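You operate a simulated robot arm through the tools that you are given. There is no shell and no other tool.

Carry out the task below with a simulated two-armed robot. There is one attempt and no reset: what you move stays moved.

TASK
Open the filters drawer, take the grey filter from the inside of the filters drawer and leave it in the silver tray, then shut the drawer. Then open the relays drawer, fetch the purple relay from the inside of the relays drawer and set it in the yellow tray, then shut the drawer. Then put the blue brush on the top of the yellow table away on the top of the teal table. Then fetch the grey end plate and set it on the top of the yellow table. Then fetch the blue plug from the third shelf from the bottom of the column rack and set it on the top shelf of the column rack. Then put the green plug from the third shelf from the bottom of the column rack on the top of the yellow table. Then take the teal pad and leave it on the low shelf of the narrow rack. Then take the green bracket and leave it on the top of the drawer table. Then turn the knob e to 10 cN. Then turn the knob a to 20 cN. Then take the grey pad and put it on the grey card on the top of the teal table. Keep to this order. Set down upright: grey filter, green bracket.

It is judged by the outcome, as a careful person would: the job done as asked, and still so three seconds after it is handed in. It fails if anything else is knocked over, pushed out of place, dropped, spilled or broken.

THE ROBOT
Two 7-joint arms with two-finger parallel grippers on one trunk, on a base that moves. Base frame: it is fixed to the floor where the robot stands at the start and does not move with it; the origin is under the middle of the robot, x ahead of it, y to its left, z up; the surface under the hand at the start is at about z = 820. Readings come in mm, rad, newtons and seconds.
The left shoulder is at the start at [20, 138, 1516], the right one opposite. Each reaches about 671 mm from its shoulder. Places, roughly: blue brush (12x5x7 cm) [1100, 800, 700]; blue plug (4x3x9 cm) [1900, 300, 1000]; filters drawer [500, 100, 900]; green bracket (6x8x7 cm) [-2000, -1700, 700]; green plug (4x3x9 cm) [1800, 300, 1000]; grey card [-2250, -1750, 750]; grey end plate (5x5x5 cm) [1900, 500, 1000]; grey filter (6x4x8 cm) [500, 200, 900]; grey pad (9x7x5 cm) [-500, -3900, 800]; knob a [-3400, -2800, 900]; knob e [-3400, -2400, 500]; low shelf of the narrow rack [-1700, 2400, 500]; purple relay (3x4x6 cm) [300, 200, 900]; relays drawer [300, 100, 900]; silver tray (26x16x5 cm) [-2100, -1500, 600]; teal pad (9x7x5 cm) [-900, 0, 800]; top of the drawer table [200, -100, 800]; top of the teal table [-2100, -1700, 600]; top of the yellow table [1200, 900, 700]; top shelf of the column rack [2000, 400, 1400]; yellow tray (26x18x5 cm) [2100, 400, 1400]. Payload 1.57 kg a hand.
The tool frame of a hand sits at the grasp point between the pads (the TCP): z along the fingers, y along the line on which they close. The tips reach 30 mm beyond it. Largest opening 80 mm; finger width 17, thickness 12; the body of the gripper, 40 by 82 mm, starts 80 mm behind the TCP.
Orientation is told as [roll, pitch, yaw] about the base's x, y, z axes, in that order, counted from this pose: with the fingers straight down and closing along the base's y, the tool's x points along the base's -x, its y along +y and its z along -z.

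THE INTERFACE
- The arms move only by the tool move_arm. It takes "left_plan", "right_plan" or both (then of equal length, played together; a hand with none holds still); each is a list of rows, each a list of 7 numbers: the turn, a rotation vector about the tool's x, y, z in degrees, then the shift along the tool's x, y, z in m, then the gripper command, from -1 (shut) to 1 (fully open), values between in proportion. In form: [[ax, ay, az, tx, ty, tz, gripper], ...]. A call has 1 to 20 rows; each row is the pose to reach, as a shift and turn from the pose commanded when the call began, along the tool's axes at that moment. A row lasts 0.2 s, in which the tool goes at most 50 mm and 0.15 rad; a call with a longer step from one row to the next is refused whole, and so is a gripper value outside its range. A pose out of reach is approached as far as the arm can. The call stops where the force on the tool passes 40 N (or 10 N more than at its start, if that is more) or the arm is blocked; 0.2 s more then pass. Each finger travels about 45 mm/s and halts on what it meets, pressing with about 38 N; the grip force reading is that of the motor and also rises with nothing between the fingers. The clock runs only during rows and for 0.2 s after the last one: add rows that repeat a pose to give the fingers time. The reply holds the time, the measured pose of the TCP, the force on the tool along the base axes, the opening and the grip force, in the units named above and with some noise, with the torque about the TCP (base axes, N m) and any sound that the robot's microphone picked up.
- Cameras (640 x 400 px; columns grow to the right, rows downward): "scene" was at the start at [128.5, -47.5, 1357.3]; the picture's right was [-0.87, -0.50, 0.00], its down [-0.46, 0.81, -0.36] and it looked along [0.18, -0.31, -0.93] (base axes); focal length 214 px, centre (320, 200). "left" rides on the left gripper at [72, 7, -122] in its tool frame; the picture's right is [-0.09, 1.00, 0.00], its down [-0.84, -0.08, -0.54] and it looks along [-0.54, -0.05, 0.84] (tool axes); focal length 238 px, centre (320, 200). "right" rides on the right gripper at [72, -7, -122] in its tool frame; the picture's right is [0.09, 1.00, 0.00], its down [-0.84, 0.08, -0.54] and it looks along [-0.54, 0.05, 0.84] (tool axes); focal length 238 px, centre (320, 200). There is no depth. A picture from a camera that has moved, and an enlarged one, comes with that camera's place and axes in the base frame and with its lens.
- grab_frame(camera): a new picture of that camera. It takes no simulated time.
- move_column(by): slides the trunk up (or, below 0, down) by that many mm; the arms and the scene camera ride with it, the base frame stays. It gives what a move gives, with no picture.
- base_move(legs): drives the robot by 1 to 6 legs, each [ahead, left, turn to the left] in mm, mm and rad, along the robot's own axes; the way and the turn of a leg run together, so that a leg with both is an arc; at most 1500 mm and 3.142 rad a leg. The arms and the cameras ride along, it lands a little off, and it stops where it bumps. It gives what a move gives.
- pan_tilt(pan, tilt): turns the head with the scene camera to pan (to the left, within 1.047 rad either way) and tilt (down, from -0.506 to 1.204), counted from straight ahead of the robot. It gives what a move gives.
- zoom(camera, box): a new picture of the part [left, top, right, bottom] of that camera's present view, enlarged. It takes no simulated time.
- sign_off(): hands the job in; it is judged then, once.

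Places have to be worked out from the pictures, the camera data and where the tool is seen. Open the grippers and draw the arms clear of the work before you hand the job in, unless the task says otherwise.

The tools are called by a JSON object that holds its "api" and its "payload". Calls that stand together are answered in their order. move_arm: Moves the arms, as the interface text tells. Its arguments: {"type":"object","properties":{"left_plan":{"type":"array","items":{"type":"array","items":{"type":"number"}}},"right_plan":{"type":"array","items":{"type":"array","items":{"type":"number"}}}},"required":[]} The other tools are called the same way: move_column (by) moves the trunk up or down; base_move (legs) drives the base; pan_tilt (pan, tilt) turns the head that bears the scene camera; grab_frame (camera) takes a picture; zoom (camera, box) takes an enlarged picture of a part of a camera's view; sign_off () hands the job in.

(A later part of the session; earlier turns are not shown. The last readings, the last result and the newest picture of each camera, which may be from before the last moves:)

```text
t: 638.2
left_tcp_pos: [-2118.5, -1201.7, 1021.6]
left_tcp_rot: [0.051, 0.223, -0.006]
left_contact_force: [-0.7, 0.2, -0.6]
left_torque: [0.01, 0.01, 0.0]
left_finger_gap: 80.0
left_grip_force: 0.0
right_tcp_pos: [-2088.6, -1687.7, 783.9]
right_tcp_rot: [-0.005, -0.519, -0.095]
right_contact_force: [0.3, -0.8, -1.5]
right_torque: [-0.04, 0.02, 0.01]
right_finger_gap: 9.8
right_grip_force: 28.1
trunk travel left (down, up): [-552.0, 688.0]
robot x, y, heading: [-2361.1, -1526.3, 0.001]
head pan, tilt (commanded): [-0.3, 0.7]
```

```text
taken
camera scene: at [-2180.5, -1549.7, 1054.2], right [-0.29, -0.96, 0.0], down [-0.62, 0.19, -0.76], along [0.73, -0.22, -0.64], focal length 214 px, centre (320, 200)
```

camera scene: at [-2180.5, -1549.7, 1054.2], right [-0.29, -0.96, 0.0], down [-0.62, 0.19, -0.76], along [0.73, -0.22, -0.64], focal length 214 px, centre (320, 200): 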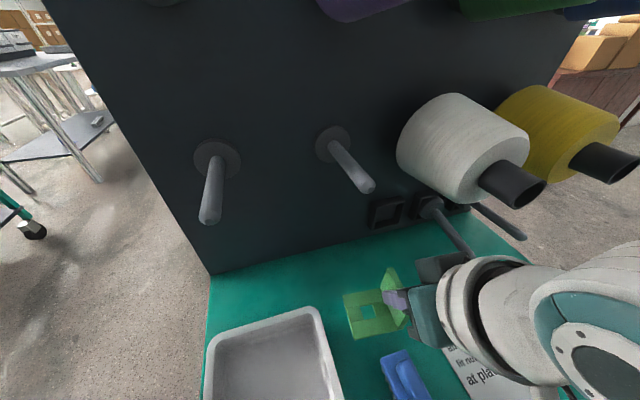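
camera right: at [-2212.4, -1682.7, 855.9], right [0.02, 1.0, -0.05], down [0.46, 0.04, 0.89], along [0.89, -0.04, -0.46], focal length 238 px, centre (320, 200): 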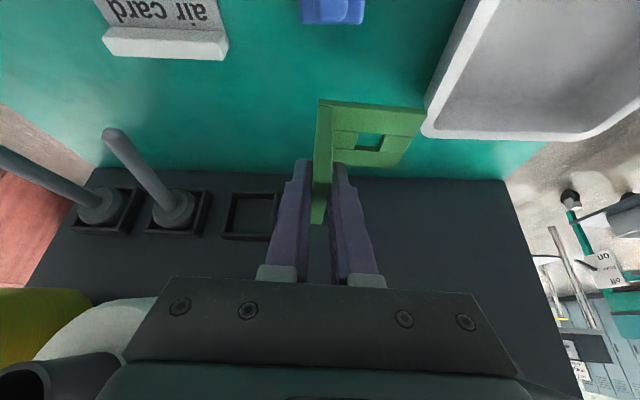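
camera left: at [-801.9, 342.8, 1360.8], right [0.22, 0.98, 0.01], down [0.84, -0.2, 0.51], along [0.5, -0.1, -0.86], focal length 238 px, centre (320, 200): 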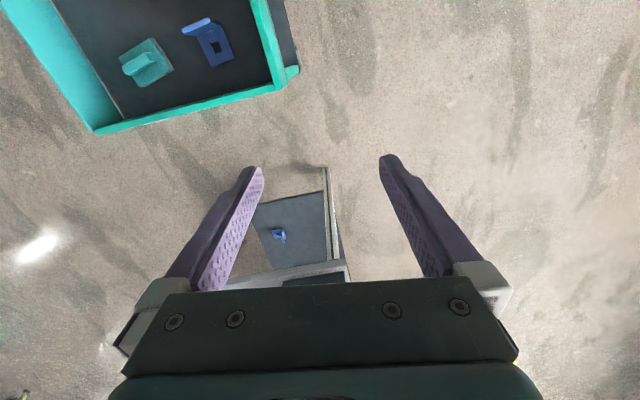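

The bracket is lifted level. I back out west, raise the trunk, and drive around to the south side of the drawer table.

{"api": "base_move", "payload": {"legs": [[-340, 0, 0]]}}

{"api": "move_column", "payload": {"by": 300}}

{"api": "base_move", "payload": {"legs": [[0, 830, 0], [1010, 0, 0], [1010, 0, 0], [1010, 0, 0]]}}

{"api": "grab_frame", "payload": {"camera": "right"}}

```text
t: 640.5
left_tcp_pos: [-2455.4, -1202.9, 1022.5]
left_tcp_rot: [0.05, 0.224, -0.009]
left_contact_force: [-0.3, -0.1, 0.3]
left_torque: [0.03, 0.01, 0.01]
left_finger_gap: 80.3
left_grip_force: 0.1
right_tcp_pos: [-2426.3, -1690.2, 784.1]
right_tcp_rot: [-0.005, -0.521, -0.099]
right_contact_force: [-0.7, -0.7, -1.9]
right_torque: [-0.04, 0.0, 0.02]
right_finger_gap: 9.8
right_grip_force: 28.0
trunk travel left (down, up): [-552.0, 688.0]
robot x, y, heading: [-2702.8, -1526.1, 0.001]
head pan, tilt (commanded): [-0.3, 0.7]
```

```text
t: 643.5
left_tcp_pos: [-2456.0, -1202.7, 1323.9]
left_tcp_rot: [0.052, 0.224, -0.008]
left_contact_force: [-0.8, -0.7, 0.0]
left_torque: [0.04, -0.01, -0.01]
left_finger_gap: 80.0
left_grip_force: 0.0
right_tcp_pos: [-2426.8, -1689.6, 1084.3]
right_tcp_rot: [-0.005, -0.52, -0.1]
right_contact_force: [-1.1, -0.2, -1.9]
right_torque: [0.0, -0.02, 0.0]
right_finger_gap: 9.7
right_grip_force: 27.5
trunk travel left (down, up): [-852.0, 388.0]
robot x, y, heading: [-2700.4, -1525.1, -0.003]
head pan, tilt (commanded): [-0.3, 0.7]
```

```text
t: 662.5
left_tcp_pos: [583.3, -336.6, 1322.0]
left_tcp_rot: [0.051, 0.223, 0.012]
left_contact_force: [1.2, -0.2, 0.0]
left_torque: [0.0, -0.02, -0.01]
left_finger_gap: 79.8
left_grip_force: 0.0
right_tcp_pos: [621.4, -822.5, 1084.4]
right_tcp_rot: [-0.004, -0.521, -0.079]
right_contact_force: [-0.6, 0.3, -1.8]
right_torque: [-0.03, 0.02, -0.03]
right_finger_gap: 9.5
right_grip_force: 28.1
trunk travel left (down, up): [-852.0, 388.0]
robot x, y, heading: [345.7, -666.9, 0.021]
head pan, tilt (commanded): [-0.3, 0.7]
```

```text
taken
camera right: at [498.6, -818.8, 1155.8], right [0.0, 1.0, -0.05], down [0.46, 0.04, 0.89], along [0.89, -0.03, -0.46], focal length 238 px, centre (320, 200)
```

right: 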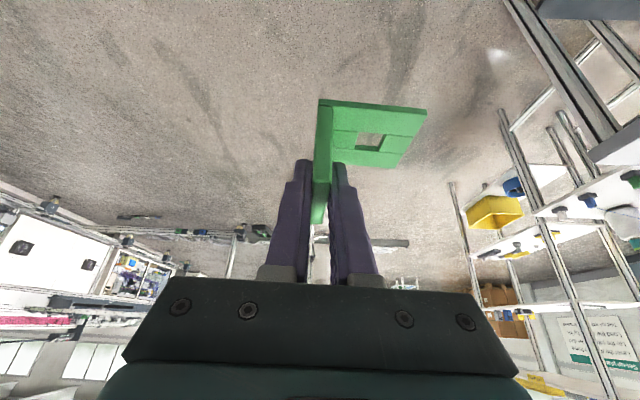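

Still held. I turn to face the table (north) and look for the bare spot.

{"api": "base_move", "payload": {"legs": [[0, 0, 1.55]]}}

{"api": "pan_tilt", "payload": {"pan": -0.2, "tilt": 0.8}}

{"api": "grab_frame", "payload": {"camera": "scene"}}

{"api": "grab_frame", "payload": {"camera": "right"}}

```text
t: 666.6
left_tcp_pos: [22.2, -418.5, 1322.6]
left_tcp_rot: [0.05, 0.223, 1.561]
left_contact_force: [0.2, 0.4, 1.5]
left_torque: [0.02, 0.02, -0.02]
left_finger_gap: 80.1
left_grip_force: 0.0
right_tcp_pos: [508.3, -392.2, 1084.6]
right_tcp_rot: [-0.003, -0.519, 1.468]
right_contact_force: [-0.3, -0.8, -1.6]
right_torque: [-0.02, -0.01, 0.01]
right_finger_gap: 9.7
right_grip_force: 27.6
trunk travel left (down, up): [-852.0, 388.0]
robot x, y, heading: [342.2, -664.6, 1.567]
head pan, tilt (commanded): [-0.3, 0.7]
```

```text
t: 667.3
left_tcp_pos: [22.6, -420.1, 1321.8]
left_tcp_rot: [0.051, 0.223, 1.561]
left_contact_force: [0.0, -0.4, 1.3]
left_torque: [-0.04, 0.0, 0.02]
left_finger_gap: 80.3
left_grip_force: 0.1
right_tcp_pos: [508.5, -392.7, 1083.5]
right_tcp_rot: [-0.002, -0.521, 1.468]
right_contact_force: [0.5, 1.0, -1.5]
right_torque: [-0.01, -0.02, -0.01]
right_finger_gap: 9.7
right_grip_force: 28.6
trunk travel left (down, up): [-852.0, 388.0]
robot x, y, heading: [344.3, -666.7, 1.565]
head pan, tilt (commanded): [-0.201, 0.799]
```

```text
taken
camera scene: at [362.5, -485.1, 1346.0], right [0.98, -0.2, 0.0], down [-0.14, -0.7, -0.7], along [0.14, 0.68, -0.72], focal length 214 px, centre (320, 200)
```

scene: 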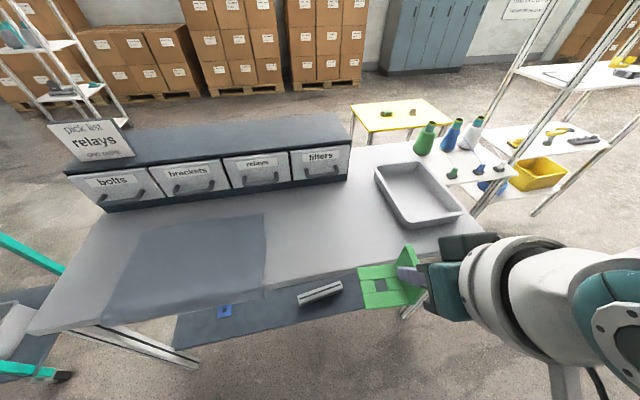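

```text
taken
camera right: at [502.0, -515.4, 1155.8], right [-1.0, 0.02, -0.05], down [-0.03, 0.46, 0.89], along [0.04, 0.89, -0.46], focal length 238 px, centre (320, 200)
```

right: 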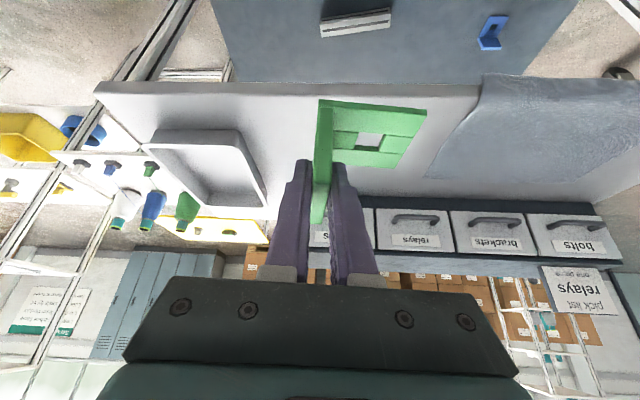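

The bare table area is x≈274–640. I drive ahead 270 mm so the bracket is over about (475,-122), then lower.

{"api": "base_move", "payload": {"legs": [[268, 0, 0.005]]}}

{"api": "move_column", "payload": {"by": -180}}

{"api": "grab_frame", "payload": {"camera": "scene"}}

{"api": "grab_frame", "payload": {"camera": "right"}}

```text
t: 669.2
left_tcp_pos: [19.9, -153.4, 1322.2]
left_tcp_rot: [0.051, 0.224, 1.568]
left_contact_force: [0.0, 0.2, 0.7]
left_torque: [0.02, 0.01, 0.0]
left_finger_gap: 79.9
left_grip_force: 0.1
right_tcp_pos: [506.3, -122.0, 1085.0]
right_tcp_rot: [-0.003, -0.52, 1.475]
right_contact_force: [-0.5, -0.3, -1.9]
right_torque: [-0.01, -0.01, 0.0]
right_finger_gap: 9.8
right_grip_force: 28.5
trunk travel left (down, up): [-852.0, 388.0]
robot x, y, heading: [343.3, -395.2, 1.574]
head pan, tilt (commanded): [-0.201, 0.799]
```

```text
t: 671.2
left_tcp_pos: [20.1, -153.2, 1141.6]
left_tcp_rot: [0.05, 0.224, 1.568]
left_contact_force: [0.0, 0.7, 0.5]
left_torque: [0.02, 0.02, 0.01]
left_finger_gap: 80.2
left_grip_force: 0.0
right_tcp_pos: [505.5, -123.4, 904.7]
right_tcp_rot: [-0.004, -0.521, 1.476]
right_contact_force: [-0.3, 0.1, -1.6]
right_torque: [-0.02, -0.03, 0.02]
right_finger_gap: 9.6
right_grip_force: 27.7
trunk travel left (down, up): [-672.0, 568.0]
robot x, y, heading: [344.3, -396.4, 1.571]
head pan, tilt (commanded): [-0.201, 0.799]
```

```text
taken
camera scene: at [360.9, -216.7, 1166.1], right [0.98, -0.19, 0.0], down [-0.14, -0.7, -0.7], along [0.14, 0.68, -0.72], focal length 214 px, centre (320, 200)
```

scene: 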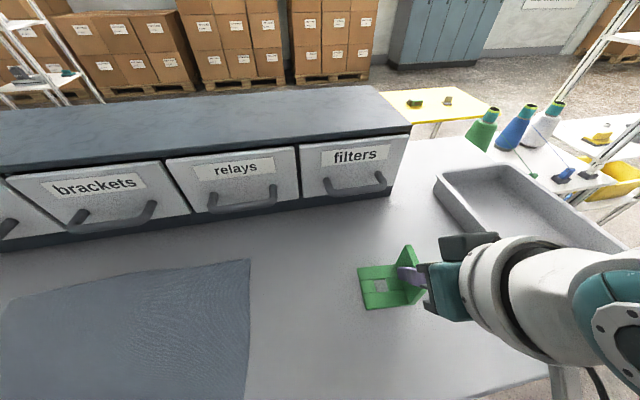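

```text
taken
camera right: at [500.6, -246.2, 975.8], right [-1.0, 0.02, -0.05], down [-0.04, 0.46, 0.89], along [0.04, 0.89, -0.46], focal length 238 px, centre (320, 200)
```

right: 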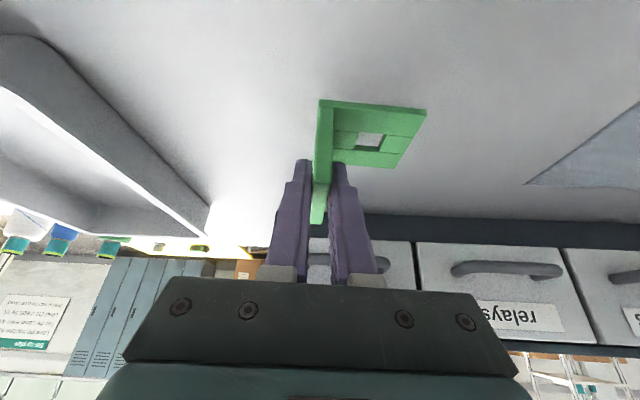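

The bracket hovers over bare table. I lower it 18 mm with the arm, then creep to contact.

{"api": "move_arm", "payload": {"right_plan": [[0, 0, 0, 0.004, 0, 0.007, -1], [0, 0, 0, 0.009, 0, 0.0156, -1]]}}

{"api": "move_arm", "payload": {"right_plan": [[0, 0, 0, 0.001, 0, 0.0017, -1], [0, 0, 0, 0.002, 0, 0.0035, -1]]}}

{"api": "move_arm", "payload": {"right_plan": [[0, 0, 0, 0.001, 0, 0.0017, -1], [0, 0, 0, 0.002, 0, 0.0035, -1]]}}

```text
t: 671.8
left_tcp_pos: [21.2, -152.3, 1142.4]
left_tcp_rot: [0.053, 0.224, 1.568]
left_contact_force: [0.3, 0.9, -0.6]
left_torque: [0.0, -0.01, 0.01]
left_finger_gap: 80.1
left_grip_force: 0.1
right_tcp_pos: [506.5, -122.6, 885.2]
right_tcp_rot: [-0.004, -0.52, 1.475]
right_contact_force: [0.4, 0.6, -1.0]
right_torque: [-0.01, -0.01, 0.03]
right_finger_gap: 9.8
right_grip_force: 28.0
trunk travel left (down, up): [-672.0, 568.0]
robot x, y, heading: [344.7, -395.0, 1.577]
head pan, tilt (commanded): [-0.201, 0.799]
```

```text
t: 672.4
left_tcp_pos: [20.5, -152.5, 1142.2]
left_tcp_rot: [0.05, 0.223, 1.567]
left_contact_force: [0.3, 0.7, 0.1]
left_torque: [0.01, -0.03, -0.04]
left_finger_gap: 80.1
left_grip_force: 0.1
right_tcp_pos: [506.6, -122.9, 882.2]
right_tcp_rot: [-0.004, -0.52, 1.474]
right_contact_force: [0.2, 0.5, -2.6]
right_torque: [-0.01, 0.0, 0.0]
right_finger_gap: 9.7
right_grip_force: 28.1
trunk travel left (down, up): [-672.0, 568.0]
robot x, y, heading: [346.7, -394.9, 1.581]
head pan, tilt (commanded): [-0.201, 0.799]
```

```text
t: 673.0
left_tcp_pos: [21.5, -153.9, 1142.8]
left_tcp_rot: [0.05, 0.224, 1.567]
left_contact_force: [-0.2, -0.6, -0.7]
left_torque: [0.01, -0.02, 0.03]
left_finger_gap: 79.8
left_grip_force: 0.0
right_tcp_pos: [507.1, -122.9, 876.9]
right_tcp_rot: [-0.006, -0.519, 1.477]
right_contact_force: [0.4, 0.6, -3.1]
right_torque: [-0.02, -0.06, -0.04]
right_finger_gap: 9.5
right_grip_force: 28.0
trunk travel left (down, up): [-672.0, 568.0]
robot x, y, heading: [345.9, -396.6, 1.574]
head pan, tilt (commanded): [-0.201, 0.799]
```

Not in contact yet at z≈877; a few more millimetres.

{"api": "move_arm", "payload": {"right_plan": [[0, 0, 0, 0.001, 0, 0.0017, -1], [0, 0, 0, 0.0015, 0, 0.0026, -1]]}}

{"api": "move_arm", "payload": {"right_plan": [[0, 0, 0, 0.001, 0, 0.0017, -1], [0, 0, 0, 0.0015, 0, 0.0026, -1]]}}

{"api": "zoom", "payload": {"camera": "scene", "box": [330, 220, 450, 330]}}

```text
t: 673.6
left_tcp_pos: [19.7, -153.9, 1142.4]
left_tcp_rot: [0.051, 0.225, 1.567]
left_contact_force: [0.3, 0.2, -0.1]
left_torque: [-0.01, -0.01, 0.0]
left_finger_gap: 80.0
left_grip_force: 0.0
right_tcp_pos: [506.5, -123.9, 877.0]
right_tcp_rot: [-0.004, -0.52, 1.476]
right_contact_force: [-0.2, -2.0, 6.1]
right_torque: [-0.16, 0.33, 0.09]
right_finger_gap: 9.4
right_grip_force: 27.4
trunk travel left (down, up): [-672.0, 568.0]
robot x, y, heading: [341.9, -396.0, 1.571]
head pan, tilt (commanded): [-0.201, 0.799]
```

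```text
t: 674.2
left_tcp_pos: [20.9, -152.6, 1142.2]
left_tcp_rot: [0.052, 0.224, 1.567]
left_contact_force: [0.5, 1.0, 0.1]
left_torque: [0.0, 0.01, 0.01]
left_finger_gap: 79.8
left_grip_force: 0.0
right_tcp_pos: [506.6, -122.0, 873.3]
right_tcp_rot: [-0.003, -0.525, 1.474]
right_contact_force: [-1.8, -5.7, 23.5]
right_torque: [0.1, 0.32, 0.11]
right_finger_gap: 9.6
right_grip_force: 28.0
trunk travel left (down, up): [-672.0, 568.0]
robot x, y, heading: [347.1, -397.5, 1.578]
head pan, tilt (commanded): [-0.201, 0.799]
```

```text
3.64 times, centred on (390, 275) of scene
camera zoom: at [361.1, -216.7, 1166.3], right [0.98, -0.19, 0.0], down [-0.14, -0.7, -0.7], along [0.14, 0.68, -0.72], focal length 780 px, centre (66, -73)
```

zoom: 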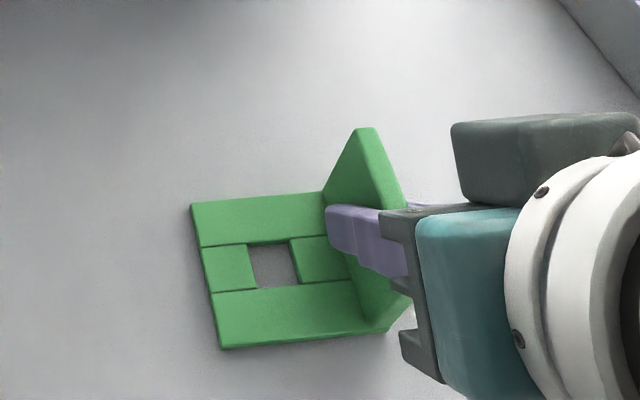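

Contact (23 N). I open the fingers and withdraw along the finger axis.

{"api": "move_arm", "payload": {"right_plan": [[0, 0, 0, -0.0008, 0, -0.0013, -0.6], [0, 0, 0, -0.0008, 0, -0.0013, -0.2], [0, 0, 0, -0.0008, 0, -0.0013, 0], [0, 0, 0, -0.0008, 0, -0.03, 0], [0, 0, 0, -0.0008, 0, -0.07, 0], [0, 0, 0, -0.0008, 0, -0.11, 0], [0, 0, 0, -0.0008, 0, -0.15, 0]]}}

{"api": "grab_frame", "payload": {"camera": "scene"}}

{"api": "grab_frame", "payload": {"camera": "right"}}

```text
t: 675.8
left_tcp_pos: [19.9, -153.1, 1142.8]
left_tcp_rot: [0.05, 0.222, 1.567]
left_contact_force: [0.0, -1.3, 0.3]
left_torque: [-0.02, -0.03, -0.02]
left_finger_gap: 80.1
left_grip_force: 0.0
right_tcp_pos: [479.8, -171.0, 968.9]
right_tcp_rot: [-0.005, -0.52, 1.474]
right_contact_force: [0.3, -0.4, 1.1]
right_torque: [-0.04, 0.01, 0.01]
right_finger_gap: 39.8
right_grip_force: 0.1
right hand out of reach, approached as far as the arm can: row 6, 7
trunk travel left (down, up): [-672.0, 568.0]
robot x, y, heading: [344.8, -397.1, 1.58]
head pan, tilt (commanded): [-0.201, 0.799]
```

```text
taken
camera scene: at [360.7, -216.7, 1166.0], right [0.98, -0.19, 0.0], down [-0.14, -0.7, -0.7], along [0.14, 0.68, -0.72], focal length 214 px, centre (320, 200)
```

scene: 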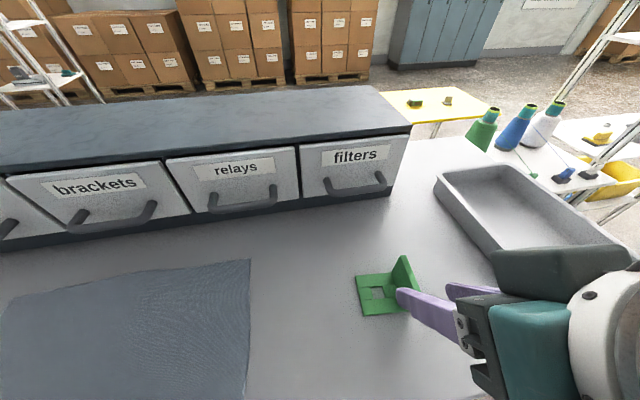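

```text
taken
camera right: at [474.1, -294.6, 1039.5], right [-1.0, 0.02, -0.05], down [-0.04, 0.46, 0.89], along [0.04, 0.89, -0.46], focal length 238 px, centre (320, 200)
```

right: 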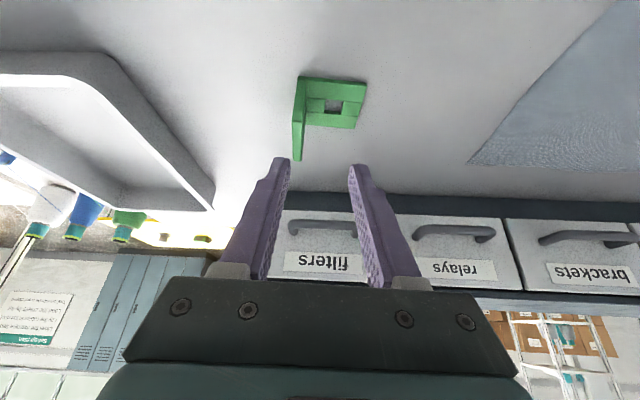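

The green bracket stands upright on the drawer table. Next the knobs: I back off, raise a bit, turn west and drive toward the panel area, stopping to look.

{"api": "base_move", "payload": {"legs": [[-400, 0, 0]]}}

{"api": "move_column", "payload": {"by": 150}}

{"api": "base_move", "payload": {"legs": [[0, 0, 1.566], [1000, 0, 0], [1000, 0, 0], [900, 0, 0]]}}

{"api": "pan_tilt", "payload": {"pan": 0.6, "tilt": 0.4}}

{"api": "grab_frame", "payload": {"camera": "scene"}}

```text
t: 678.3
left_tcp_pos: [22.7, -549.1, 1142.3]
left_tcp_rot: [0.051, 0.224, 1.565]
left_contact_force: [0.0, -0.3, -0.4]
left_torque: [0.04, -0.04, 0.01]
left_finger_gap: 80.1
left_grip_force: 0.1
right_tcp_pos: [481.2, -567.7, 967.6]
right_tcp_rot: [-0.006, -0.522, 1.475]
right_contact_force: [-0.4, -0.4, -0.5]
right_torque: [0.01, 0.0, -0.03]
right_finger_gap: 39.9
right_grip_force: 0.1
trunk travel left (down, up): [-672.0, 568.0]
robot x, y, heading: [346.4, -792.6, 1.572]
head pan, tilt (commanded): [-0.201, 0.799]
```

```text
t: 680.0
left_tcp_pos: [23.4, -548.8, 1291.5]
left_tcp_rot: [0.051, 0.223, 1.565]
left_contact_force: [-1.0, -0.1, -0.8]
left_torque: [-0.04, 0.0, 0.03]
left_finger_gap: 80.3
left_grip_force: 0.1
right_tcp_pos: [482.0, -567.9, 1117.2]
right_tcp_rot: [-0.005, -0.52, 1.475]
right_contact_force: [0.0, -0.1, -0.7]
right_torque: [0.02, -0.01, -0.02]
right_finger_gap: 40.1
right_grip_force: 0.1
trunk travel left (down, up): [-822.0, 418.0]
robot x, y, heading: [344.9, -794.0, 1.573]
head pan, tilt (commanded): [-0.201, 0.799]
```

```text
t: 698.2
left_tcp_pos: [-2804.3, -1087.9, 1293.7]
left_tcp_rot: [0.051, 0.224, 3.118]
left_contact_force: [-0.4, 0.5, -0.2]
left_torque: [0.01, 0.03, 0.02]
left_finger_gap: 80.0
left_grip_force: 0.1
right_tcp_pos: [-2776.7, -628.9, 1117.6]
right_tcp_rot: [-0.003, -0.519, 3.025]
right_contact_force: [0.3, -0.2, -0.1]
right_torque: [0.0, -0.01, 0.01]
right_finger_gap: 39.7
right_grip_force: 0.1
trunk travel left (down, up): [-822.0, 418.0]
robot x, y, heading: [-2552.6, -768.4, 3.126]
head pan, tilt (commanded): [-0.201, 0.799]
```

```text
t: 699.3
left_tcp_pos: [-2804.9, -1088.4, 1292.7]
left_tcp_rot: [0.05, 0.224, 3.116]
left_contact_force: [0.0, -0.6, -0.1]
left_torque: [0.03, 0.0, -0.01]
left_finger_gap: 80.0
left_grip_force: 0.0
right_tcp_pos: [-2777.3, -628.8, 1117.9]
right_tcp_rot: [-0.003, -0.522, 3.025]
right_contact_force: [0.6, -0.8, -0.4]
right_torque: [0.01, 0.0, 0.01]
right_finger_gap: 39.8
right_grip_force: 0.2
trunk travel left (down, up): [-822.0, 418.0]
robot x, y, heading: [-2552.5, -765.6, 3.128]
head pan, tilt (commanded): [0.6, 0.4]
```

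```text
taken
camera scene: at [-2730.4, -817.3, 1351.1], right [-0.55, 0.83, 0.0], down [0.33, 0.21, -0.92], along [-0.77, -0.51, -0.39], focal length 214 px, centre (320, 200)
```

scene: 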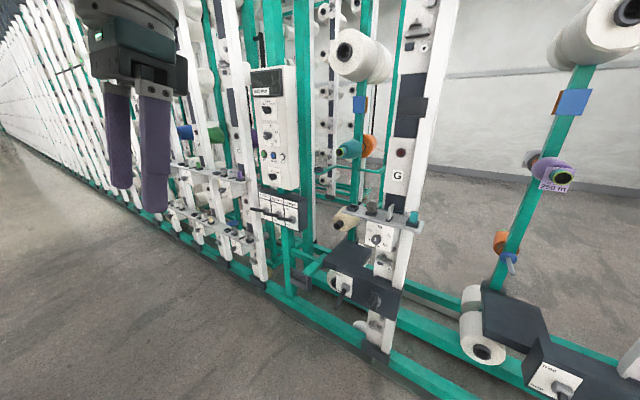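

I see the creel with its panels. I move along it to the south (y≈-2300), keeping at x≈-2700, and look for the knobs.

{"api": "base_move", "payload": {"legs": [[150, 0, 0], [0, 1450, 0]]}}

{"api": "pan_tilt", "payload": {"pan": 0.2, "tilt": 0.5}}

{"api": "grab_frame", "payload": {"camera": "scene"}}

```text
t: 707.5
left_tcp_pos: [-2980.4, -2534.4, 1292.4]
left_tcp_rot: [0.05, 0.224, 3.115]
left_contact_force: [0.1, 0.6, -0.5]
left_torque: [-0.05, 0.0, 0.0]
left_finger_gap: 79.7
left_grip_force: 0.0
right_tcp_pos: [-2951.1, -2074.9, 1118.4]
right_tcp_rot: [-0.006, -0.519, 3.021]
right_contact_force: [0.7, 1.2, 0.9]
right_torque: [-0.01, 0.02, 0.0]
right_finger_gap: 40.0
right_grip_force: 0.0
trunk travel left (down, up): [-822.0, 418.0]
robot x, y, heading: [-2728.7, -2216.2, 3.123]
head pan, tilt (commanded): [0.6, 0.4]
```

```text
t: 708.3
left_tcp_pos: [-2980.4, -2534.8, 1291.7]
left_tcp_rot: [0.051, 0.224, 3.113]
left_contact_force: [-0.3, -1.4, 0.4]
left_torque: [0.03, -0.01, 0.03]
left_finger_gap: 80.3
left_grip_force: 0.0
right_tcp_pos: [-2952.2, -2073.8, 1118.0]
right_tcp_rot: [-0.006, -0.52, 3.02]
right_contact_force: [1.1, 0.5, 0.0]
right_torque: [0.03, -0.01, -0.01]
right_finger_gap: 40.1
right_grip_force: 0.1
trunk travel left (down, up): [-822.0, 418.0]
robot x, y, heading: [-2729.2, -2213.3, 3.121]
head pan, tilt (commanded): [0.201, 0.499]
```

```text
taken
camera scene: at [-2917.6, -2229.3, 1342.0], right [-0.18, 0.98, 0.0], down [0.47, 0.09, -0.88], along [-0.86, -0.16, -0.48], focal length 214 px, centre (320, 200)
```

scene: 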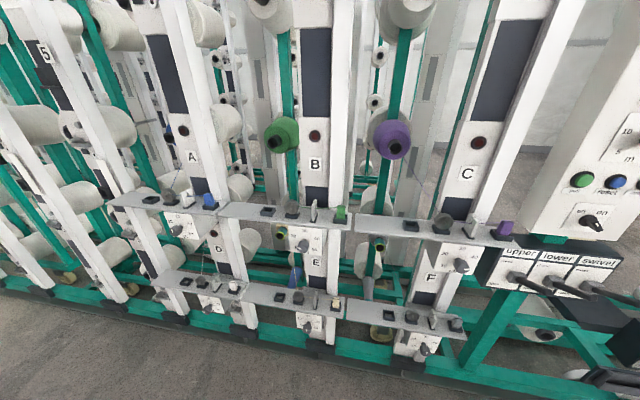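

The posts carry labels A–F with small dial knobs. I zoom in on the E and A parts.

{"api": "zoom", "payload": {"camera": "scene", "box": [130, 140, 290, 260]}}

{"api": "zoom", "payload": {"camera": "scene", "box": [240, 210, 400, 350]}}

{"api": "zoom", "payload": {"camera": "scene", "box": [140, 220, 300, 350]}}

```text
3.33 times, centred on (210, 200) of scene
camera zoom: at [-2917.6, -2229.3, 1342.0], right [-0.18, 0.98, 0.0], down [0.47, 0.09, -0.88], along [-0.86, -0.16, -0.48], focal length 715 px, centre (687, 200)
```

zoom: 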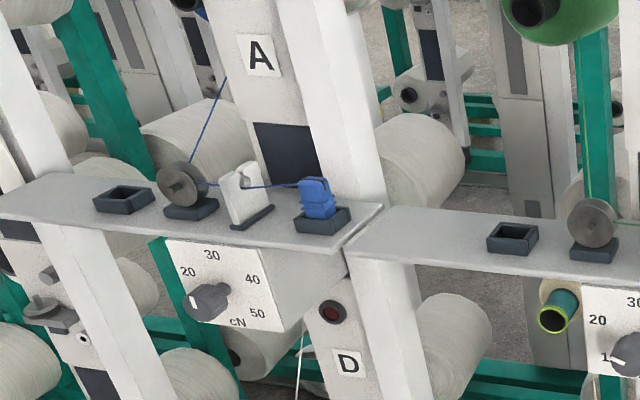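

```text
2.86 times, centred on (320, 280) of scene
camera zoom: at [-2917.6, -2229.3, 1342.0], right [-0.18, 0.98, 0.0], down [0.47, 0.09, -0.88], along [-0.86, -0.16, -0.48], focal length 613 px, centre (320, -29)
```

zoom: 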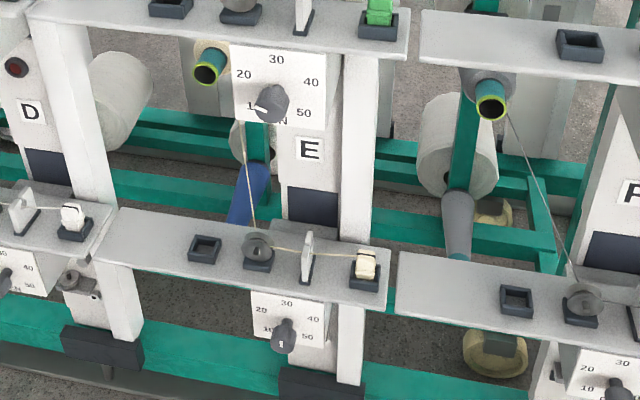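

```text
3.08 times, centred on (220, 285) of scene
camera zoom: at [-2917.6, -2229.3, 1342.0], right [-0.18, 0.98, 0.0], down [0.47, 0.09, -0.88], along [-0.86, -0.16, -0.48], focal length 660 px, centre (628, -62)
```

zoom: 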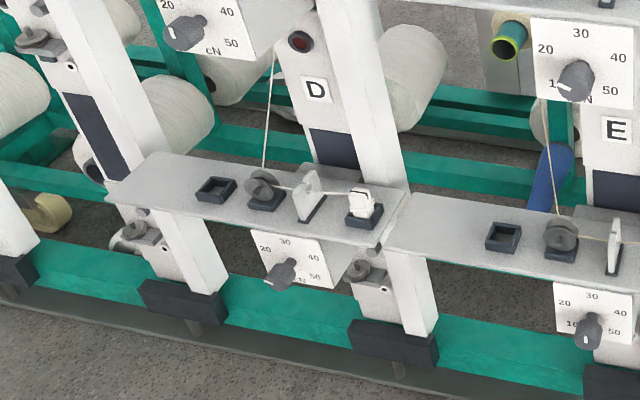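

Each unit's dial sits under its ledge: knob e at ≈(-3400,-2366,505) and knob a at ≈(-3400,-2808,910). I need horizontal fingers, so I tilt the hand to point straight west while extending it forward, then lower the trunk.

{"api": "move_arm", "payload": {"right_plan": [[0, -6.7, 0, -0.0217, 0, 0.0124, 0.2], [0, -13.4, 0, -0.0434, 0, 0.0248, 0.4], [0, -20, 0, -0.065, 0, 0.037, 0.6], [0, -26.7, 0, -0.087, 0, 0.05, 0.6], [0, -33.4, 0, -0.1085, 0, 0.062, 0.6], [0, -40, 0, -0.13, 0, 0.0744, 0.6], [0, -46.7, 0, -0.152, 0, 0.087, 0.6], [0, -53.4, 0, -0.1736, 0, 0.099, 0.6], [0, -60, 0, -0.195, 0, 0.112, 0.6]]}}

{"api": "move_column", "payload": {"by": -400}}

{"api": "move_column", "payload": {"by": -200}}

{"api": "pan_tilt", "payload": {"pan": 0.1, "tilt": 0.3}}

{"api": "grab_frame", "payload": {"camera": "scene"}}

{"api": "grab_frame", "payload": {"camera": "right"}}

```text
t: 710.3
left_tcp_pos: [-2979.6, -2534.7, 1292.0]
left_tcp_rot: [0.05, 0.223, 3.114]
left_contact_force: [-0.2, -0.3, -0.9]
left_torque: [-0.01, 0.0, 0.01]
left_finger_gap: 80.1
left_grip_force: 0.0
right_tcp_pos: [-3173.8, -2024.0, 1112.3]
right_tcp_rot: [-1.598, -1.478, -1.655]
right_contact_force: [0.5, 0.3, 0.5]
right_torque: [0.03, 0.0, 0.02]
right_finger_gap: 64.2
right_grip_force: 0.0
trunk travel left (down, up): [-822.0, 418.0]
robot x, y, heading: [-2729.4, -2216.5, 3.122]
head pan, tilt (commanded): [0.201, 0.499]
```

```text
t: 714.2
left_tcp_pos: [-2981.6, -2533.3, 892.4]
left_tcp_rot: [0.051, 0.222, 3.113]
left_contact_force: [0.6, -0.2, 0.2]
left_torque: [0.0, -0.01, 0.01]
left_finger_gap: 79.8
left_grip_force: 0.1
right_tcp_pos: [-3174.4, -2022.1, 715.0]
right_tcp_rot: [-1.633, -1.483, -1.631]
right_contact_force: [0.4, -0.7, -0.3]
right_torque: [-0.01, 0.01, -0.03]
right_finger_gap: 64.2
right_grip_force: 0.1
trunk travel left (down, up): [-422.0, 818.0]
robot x, y, heading: [-2726.4, -2216.5, 3.123]
head pan, tilt (commanded): [0.201, 0.499]
```

```text
t: 716.3
left_tcp_pos: [-2980.3, -2534.5, 692.1]
left_tcp_rot: [0.052, 0.223, 3.115]
left_contact_force: [0.2, -0.7, -0.5]
left_torque: [0.02, 0.03, -0.02]
left_finger_gap: 80.0
left_grip_force: 0.2
right_tcp_pos: [-3173.9, -2021.2, 516.0]
right_tcp_rot: [-1.631, -1.484, -1.631]
right_contact_force: [0.1, 0.3, -0.4]
right_torque: [0.04, 0.03, 0.0]
right_finger_gap: 63.6
right_grip_force: 0.0
trunk travel left (down, up): [-222.0, 1018.0]
robot x, y, heading: [-2726.9, -2212.7, 3.123]
head pan, tilt (commanded): [0.201, 0.499]
```

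```text
t: 717.1
left_tcp_pos: [-2980.6, -2534.3, 692.7]
left_tcp_rot: [0.051, 0.223, 3.115]
left_contact_force: [0.3, -0.1, 0.1]
left_torque: [0.02, 0.01, 0.01]
left_finger_gap: 80.1
left_grip_force: 0.1
right_tcp_pos: [-3173.9, -2020.2, 516.8]
right_tcp_rot: [-1.633, -1.483, -1.632]
right_contact_force: [0.3, 0.6, -0.8]
right_torque: [-0.02, 0.0, 0.0]
right_finger_gap: 64.0
right_grip_force: 0.0
trunk travel left (down, up): [-222.0, 1018.0]
robot x, y, heading: [-2730.0, -2217.9, 3.128]
head pan, tilt (commanded): [0.099, 0.3]
```

```text
taken
camera scene: at [-2921.2, -2220.4, 760.3], right [-0.08, 1.0, 0.0], down [0.3, 0.02, -0.96], along [-0.95, -0.08, -0.3], focal length 214 px, centre (320, 200)
```

scene: 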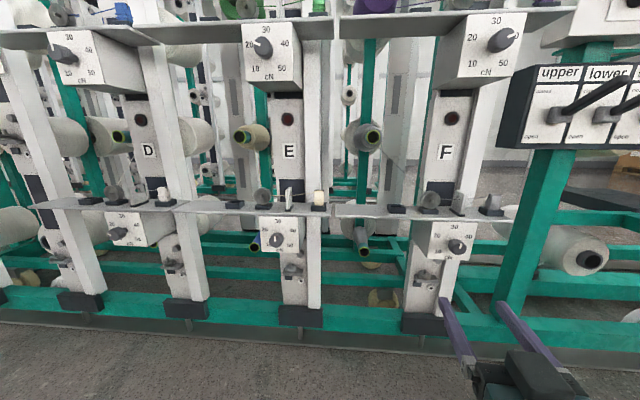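

```text
taken
camera right: at [-3051.7, -2023.4, 445.1], right [-0.12, -0.98, -0.18], down [0.52, -0.21, 0.82], along [-0.84, 0.01, 0.54], focal length 238 px, centre (320, 200)
```

right: 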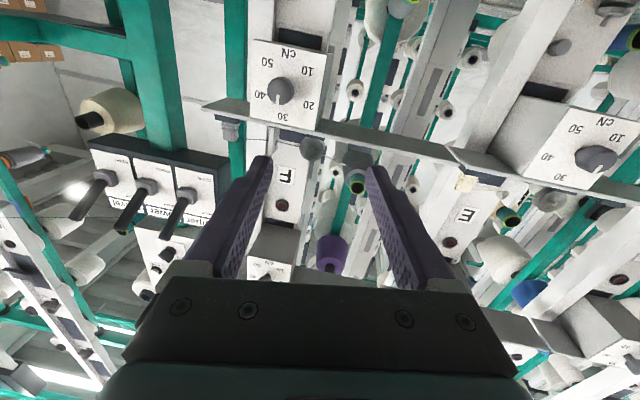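

The lower viewpoint shows the dials nearly head-on. I zoom in on dial E and dial A to read pointers and scale.

{"api": "zoom", "payload": {"camera": "scene", "box": [240, 195, 330, 265]}}

{"api": "zoom", "payload": {"camera": "scene", "box": [30, 10, 150, 100]}}

{"api": "zoom", "payload": {"camera": "scene", "box": [220, 10, 320, 100]}}

```text
5.71 times, centred on (285, 230) of scene
camera zoom: at [-2921.2, -2220.4, 760.3], right [-0.08, 1.0, 0.0], down [0.3, 0.02, -0.96], along [-0.95, -0.08, -0.3], focal length 1226 px, centre (520, 29)
```

zoom: 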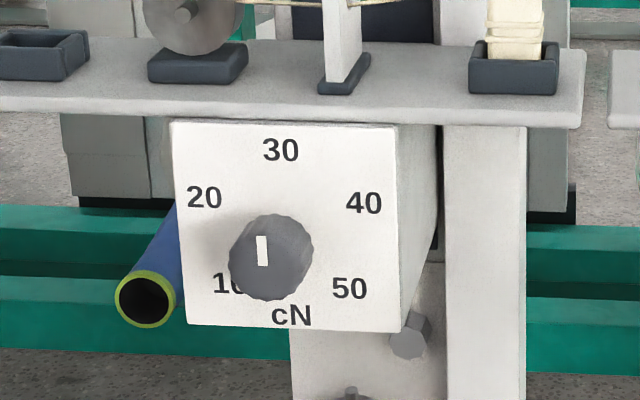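

```text
4.44 times, centred on (90, 55) of scene
camera zoom: at [-2921.2, -2220.4, 760.3], right [-0.08, 1.0, 0.0], down [0.3, 0.02, -0.96], along [-0.95, -0.08, -0.3], focal length 953 px, centre (1342, 844)
```

zoom: 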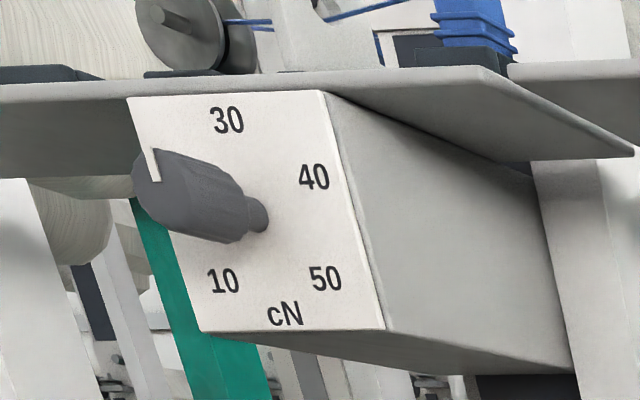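

```text
4.44 times, centred on (270, 55) of scene
camera zoom: at [-2921.2, -2220.4, 760.3], right [-0.08, 1.0, 0.0], down [0.3, 0.02, -0.96], along [-0.95, -0.08, -0.3], focal length 953 px, centre (542, 844)
```

zoom: 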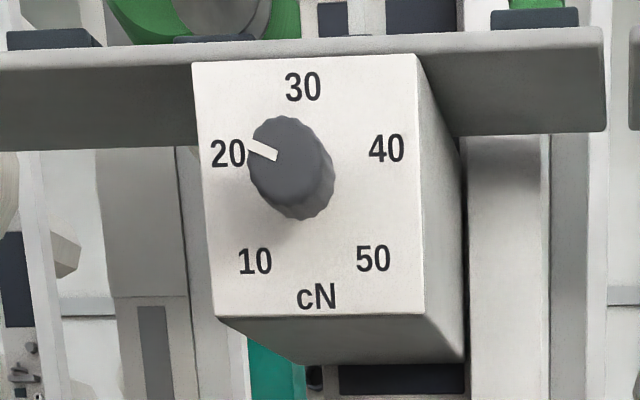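

The scale steps look like 72° (30 at top, 20 upper-left, 10 lower-left). To read pointer E reliably I bring the head camera straight in front of it.

{"api": "base_move", "payload": {"legs": [[0, 140, 0.01]]}}

{"api": "move_column", "payload": {"by": -210}}

{"api": "pan_tilt", "payload": {"pan": 0.0, "tilt": 0.0}}

{"api": "grab_frame", "payload": {"camera": "scene"}}

{"api": "zoom", "payload": {"camera": "scene", "box": [260, 140, 400, 260]}}

```text
t: 718.4
left_tcp_pos: [-2979.4, -2675.1, 691.6]
left_tcp_rot: [0.05, 0.224, 3.124]
left_contact_force: [0.3, -0.4, 0.0]
left_torque: [-0.01, -0.01, 0.03]
left_finger_gap: 80.1
left_grip_force: 0.0
right_tcp_pos: [-3176.4, -2162.0, 516.2]
right_tcp_rot: [-1.633, -1.484, -1.623]
right_contact_force: [-0.3, -0.7, 0.6]
right_torque: [0.01, 0.01, 0.01]
right_finger_gap: 64.2
right_grip_force: 0.1
trunk travel left (down, up): [-222.0, 1018.0]
robot x, y, heading: [-2733.6, -2353.8, 3.133]
head pan, tilt (commanded): [0.099, 0.3]
```

```text
t: 720.6
left_tcp_pos: [-2980.3, -2676.4, 482.6]
left_tcp_rot: [0.052, 0.223, 3.122]
left_contact_force: [-0.7, -0.9, -0.1]
left_torque: [-0.01, -0.03, 0.03]
left_finger_gap: 80.1
left_grip_force: 0.1
right_tcp_pos: [-3177.6, -2160.1, 306.1]
right_tcp_rot: [-1.638, -1.472, -1.616]
right_contact_force: [1.0, 0.6, -0.8]
right_torque: [0.01, -0.01, 0.02]
right_finger_gap: 64.2
right_grip_force: 0.1
trunk travel left (down, up): [-12.0, 1228.0]
robot x, y, heading: [-2730.3, -2355.5, 3.132]
head pan, tilt (commanded): [0.099, 0.3]
```

```text
t: 721.5
left_tcp_pos: [-2979.6, -2675.7, 482.9]
left_tcp_rot: [0.05, 0.223, 3.123]
left_contact_force: [-0.1, -1.5, -0.3]
left_torque: [0.0, 0.02, -0.02]
left_finger_gap: 80.1
left_grip_force: 0.2
right_tcp_pos: [-3177.8, -2160.1, 305.9]
right_tcp_rot: [-1.639, -1.469, -1.617]
right_contact_force: [0.2, 0.3, -0.2]
right_torque: [-0.02, 0.01, 0.04]
right_finger_gap: 63.9
right_grip_force: 0.0
trunk travel left (down, up): [-12.0, 1228.0]
robot x, y, heading: [-2731.6, -2354.3, 3.131]
head pan, tilt (commanded): [0.0, 0.0]
```

```text
taken
camera scene: at [-2920.1, -2352.4, 578.1], right [0.01, 1.0, 0.0], down [0.0, 0.0, -1.0], along [-1.0, 0.01, 0.0], focal length 214 px, centre (320, 200)
```

scene: 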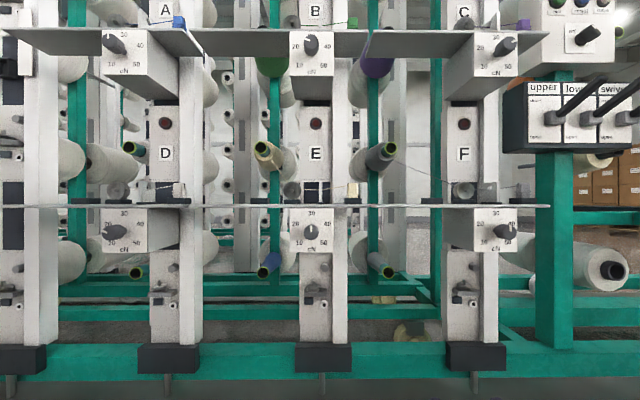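

```text
3.33 times, centred on (330, 200) of scene
camera zoom: at [-2920.1, -2352.4, 578.1], right [0.01, 1.0, 0.0], down [0.0, 0.0, -1.0], along [-1.0, 0.01, 0.0], focal length 715 px, centre (287, 200)
```

zoom: 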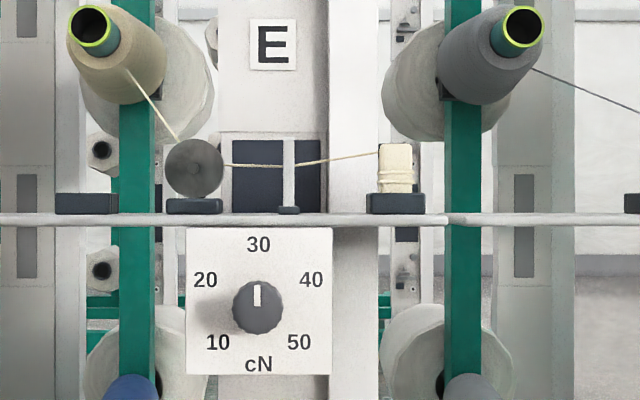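

Head-on, knob e clearly points to 30; the scale is 67.5° per 10 cN (30 at top, 20 at 157.5°, 10 at 225°). So it must turn 135° counter-clockwise. I raise the trunk and slide so the right hand is in front of knob e, then straighten the hand.

{"api": "move_column", "payload": {"by": 203}}

{"api": "base_move", "payload": {"legs": [[0, 207, 0.008]]}}

{"api": "move_arm", "payload": {"right_plan": [[-3.5, -0.3, 2.4, 0, 0, 0, 0.4], [-7.1, -0.6, 4.9, 0, 0, 0, 0.2]]}}

{"api": "grab_frame", "payload": {"camera": "right"}}

{"api": "grab_frame", "payload": {"camera": "scene"}}

```text
t: 723.6
left_tcp_pos: [-2980.5, -2675.3, 685.8]
left_tcp_rot: [0.051, 0.222, 3.122]
left_contact_force: [0.6, -0.4, -0.8]
left_torque: [0.01, -0.03, 0.0]
left_finger_gap: 80.2
left_grip_force: 0.0
right_tcp_pos: [-3178.4, -2159.1, 508.3]
right_tcp_rot: [-1.636, -1.471, -1.615]
right_contact_force: [0.8, 0.8, 0.3]
right_torque: [0.05, -0.02, -0.02]
right_finger_gap: 63.8
right_grip_force: 0.2
trunk travel left (down, up): [-215.0, 1025.0]
robot x, y, heading: [-2729.4, -2351.1, 3.136]
head pan, tilt (commanded): [0.0, 0.0]
```

```text
t: 725.2
left_tcp_pos: [-2977.4, -2882.0, 685.8]
left_tcp_rot: [0.05, 0.223, 3.13]
left_contact_force: [-0.5, -0.2, 0.0]
left_torque: [0.0, 0.0, 0.04]
left_finger_gap: 79.9
left_grip_force: 0.0
right_tcp_pos: [-3179.3, -2367.7, 508.8]
right_tcp_rot: [-1.638, -1.47, -1.608]
right_contact_force: [-0.2, -0.6, 0.6]
right_torque: [-0.01, -0.01, -0.06]
right_finger_gap: 64.3
right_grip_force: 0.1
trunk travel left (down, up): [-215.0, 1025.0]
robot x, y, heading: [-2732.9, -2557.8, 3.141]
head pan, tilt (commanded): [0.0, 0.0]
```

```text
t: 725.9
left_tcp_pos: [-2978.0, -2880.5, 686.4]
left_tcp_rot: [0.05, 0.224, 3.132]
left_contact_force: [-0.4, 0.0, -0.1]
left_torque: [0.03, 0.03, 0.0]
left_finger_gap: 80.1
left_grip_force: 0.1
right_tcp_pos: [-3179.4, -2366.7, 509.8]
right_tcp_rot: [-2.154, -1.554, -0.963]
right_contact_force: [-0.9, -0.3, -0.3]
right_torque: [-0.01, 0.02, -0.01]
right_finger_gap: 47.9
right_grip_force: 0.1
trunk travel left (down, up): [-215.0, 1025.0]
robot x, y, heading: [-2731.1, -2560.5, 3.14]
head pan, tilt (commanded): [0.0, 0.0]
```

```text
taken
camera right: at [-3059.4, -2356.8, 436.7], right [0.02, -0.99, -0.11], down [0.55, -0.08, 0.83], along [-0.83, -0.08, 0.55], focal length 238 px, centre (320, 200)
```

right: 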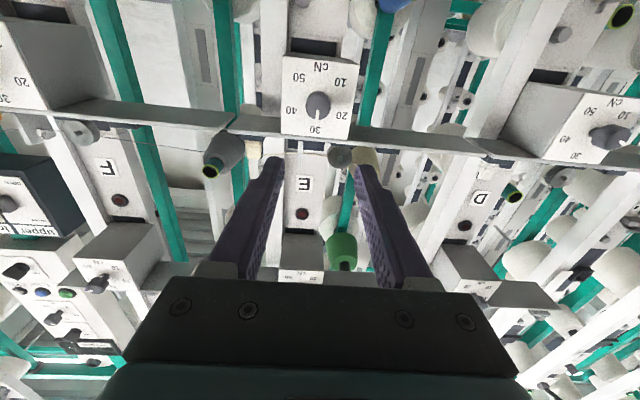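

```text
taken
camera scene: at [-2921.2, -2556.7, 781.1], right [0.0, 1.0, 0.0], down [0.0, 0.0, -1.0], along [-1.0, 0.0, 0.0], focal length 214 px, centre (320, 200)
```

scene: 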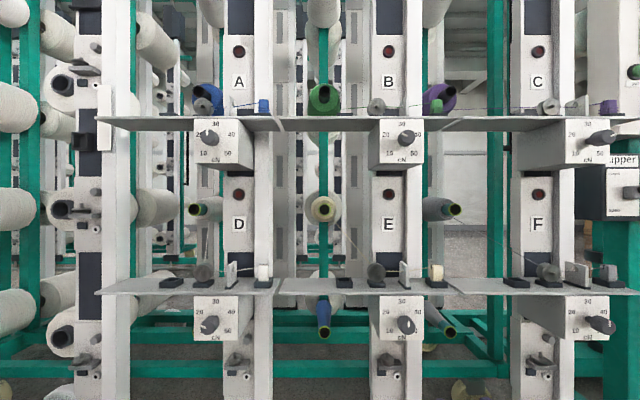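

The hand now points straight west at knob e (≈(-3400,-2367,506)). I advance to about 60 mm short and check alignment.

{"api": "move_arm", "payload": {"right_plan": [[0, 0, 0, 0.001, -0.001, 0.045, 0.2], [0, 0, 0, 0.003, -0.002, 0.09, 0.2], [0, 0, 0, 0.0045, -0.003, 0.13, 0.2]]}}

{"api": "grab_frame", "payload": {"camera": "right"}}

{"api": "zoom", "payload": {"camera": "scene", "box": [340, 270, 500, 370]}}

```text
t: 726.6
left_tcp_pos: [-2975.7, -2882.4, 686.0]
left_tcp_rot: [0.05, 0.224, 3.129]
left_contact_force: [0.7, -0.4, 0.7]
left_torque: [-0.01, 0.04, 0.01]
left_finger_gap: 80.0
left_grip_force: 0.0
right_tcp_pos: [-3289.9, -2362.8, 523.3]
right_tcp_rot: [-2.034, -1.549, -1.086]
right_contact_force: [0.6, -0.5, 0.3]
right_torque: [0.02, 0.04, -0.02]
right_finger_gap: 48.1
right_grip_force: 0.0
right hand out of reach, approached as far as the arm can: row 3
trunk travel left (down, up): [-215.0, 1025.0]
robot x, y, heading: [-2733.7, -2556.4, 3.142]
head pan, tilt (commanded): [0.0, 0.0]
```

```text
taken
camera right: at [-3169.0, -2353.0, 451.3], right [0.02, -0.99, -0.11], down [0.55, -0.08, 0.83], along [-0.83, -0.08, 0.55], focal length 238 px, centre (320, 200)
```

right: 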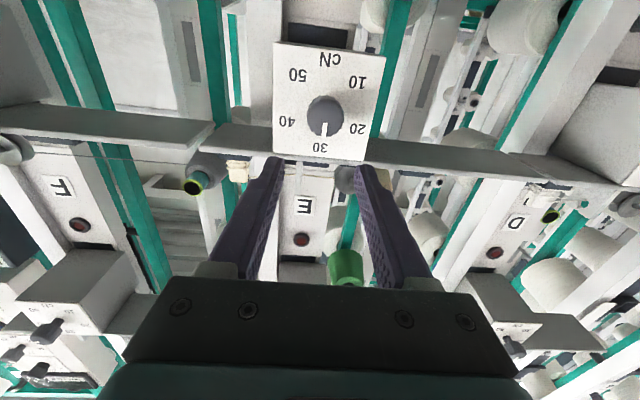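

```text
4.00 times, centred on (420, 320) of scene
camera zoom: at [-2919.7, -2557.2, 780.9], right [0.0, 1.0, 0.0], down [0.0, 0.0, -1.0], along [-1.0, 0.0, 0.0], focal length 858 px, centre (-80, -280)
```

zoom: 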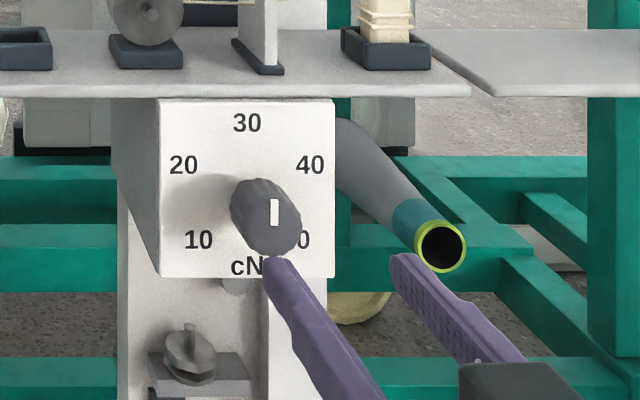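

The arm reached its limit; I retract it 100 mm and drive the base closer instead.

{"api": "move_arm", "payload": {"right_plan": [[0, 0, 0, 0, 0, -0.04, 0.2], [0, 0, 0, 0, 0, -0.08, 0.2], [0, 0, 0, 0, 0, -0.12, 0.2]]}}

{"api": "base_move", "payload": {"legs": [[165, 0, 0]]}}

{"api": "grab_frame", "payload": {"camera": "right"}}

{"api": "grab_frame", "payload": {"camera": "scene"}}

```text
t: 727.5
left_tcp_pos: [-2976.0, -2880.7, 685.0]
left_tcp_rot: [0.051, 0.224, 3.132]
left_contact_force: [1.6, -0.5, -0.4]
left_torque: [0.01, 0.01, -0.03]
left_finger_gap: 80.0
left_grip_force: 0.0
right_tcp_pos: [-3169.6, -2361.2, 522.8]
right_tcp_rot: [-2.028, -1.553, -1.094]
right_contact_force: [-0.4, -0.6, 0.1]
right_torque: [0.0, -0.05, 0.0]
right_finger_gap: 48.4
right_grip_force: 0.0
trunk travel left (down, up): [-215.0, 1025.0]
robot x, y, heading: [-2735.8, -2559.4, 3.144]
head pan, tilt (commanded): [0.0, 0.0]
```

```text
t: 728.9
left_tcp_pos: [-3142.3, -2881.9, 684.9]
left_tcp_rot: [0.05, 0.223, 3.133]
left_contact_force: [0.4, 0.0, 0.3]
left_torque: [-0.01, -0.01, 0.0]
left_finger_gap: 79.8
left_grip_force: 0.1
right_tcp_pos: [-3336.5, -2361.4, 523.3]
right_tcp_rot: [-2.094, -1.553, -1.027]
right_contact_force: [0.2, 0.4, -0.4]
right_torque: [-0.02, 0.0, 0.01]
right_finger_gap: 48.1
right_grip_force: 0.1
trunk travel left (down, up): [-215.0, 1025.0]
robot x, y, heading: [-2900.8, -2560.7, -3.141]
head pan, tilt (commanded): [0.0, 0.0]
```

```text
taken
camera right: at [-3215.6, -2350.9, 451.5], right [0.02, -0.99, -0.11], down [0.55, -0.08, 0.83], along [-0.83, -0.08, 0.55], focal length 238 px, centre (320, 200)
```

right: 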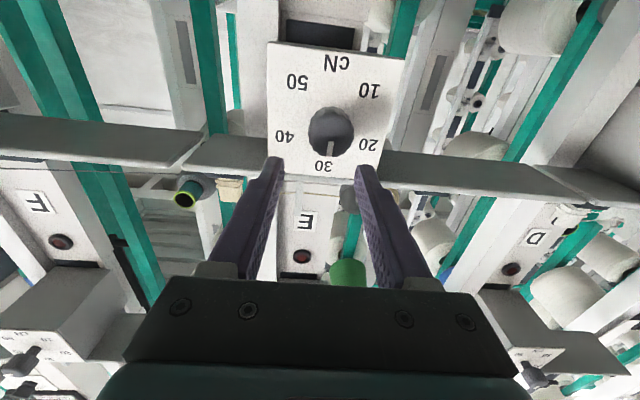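

```text
taken
camera scene: at [-3086.2, -2557.1, 781.1], right [0.0, 1.0, 0.0], down [0.0, 0.0, -1.0], along [-1.0, 0.0, 0.0], focal length 214 px, centre (320, 200)
```

scene: 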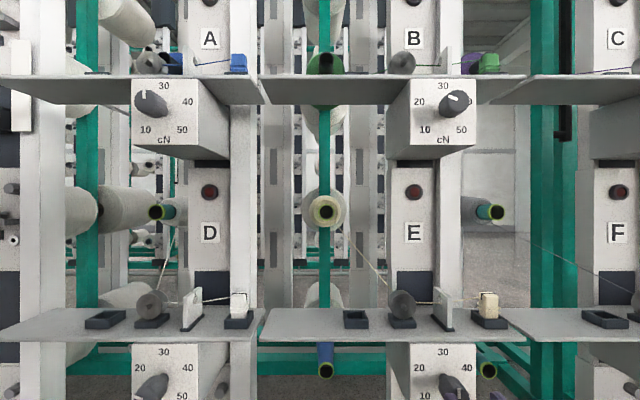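

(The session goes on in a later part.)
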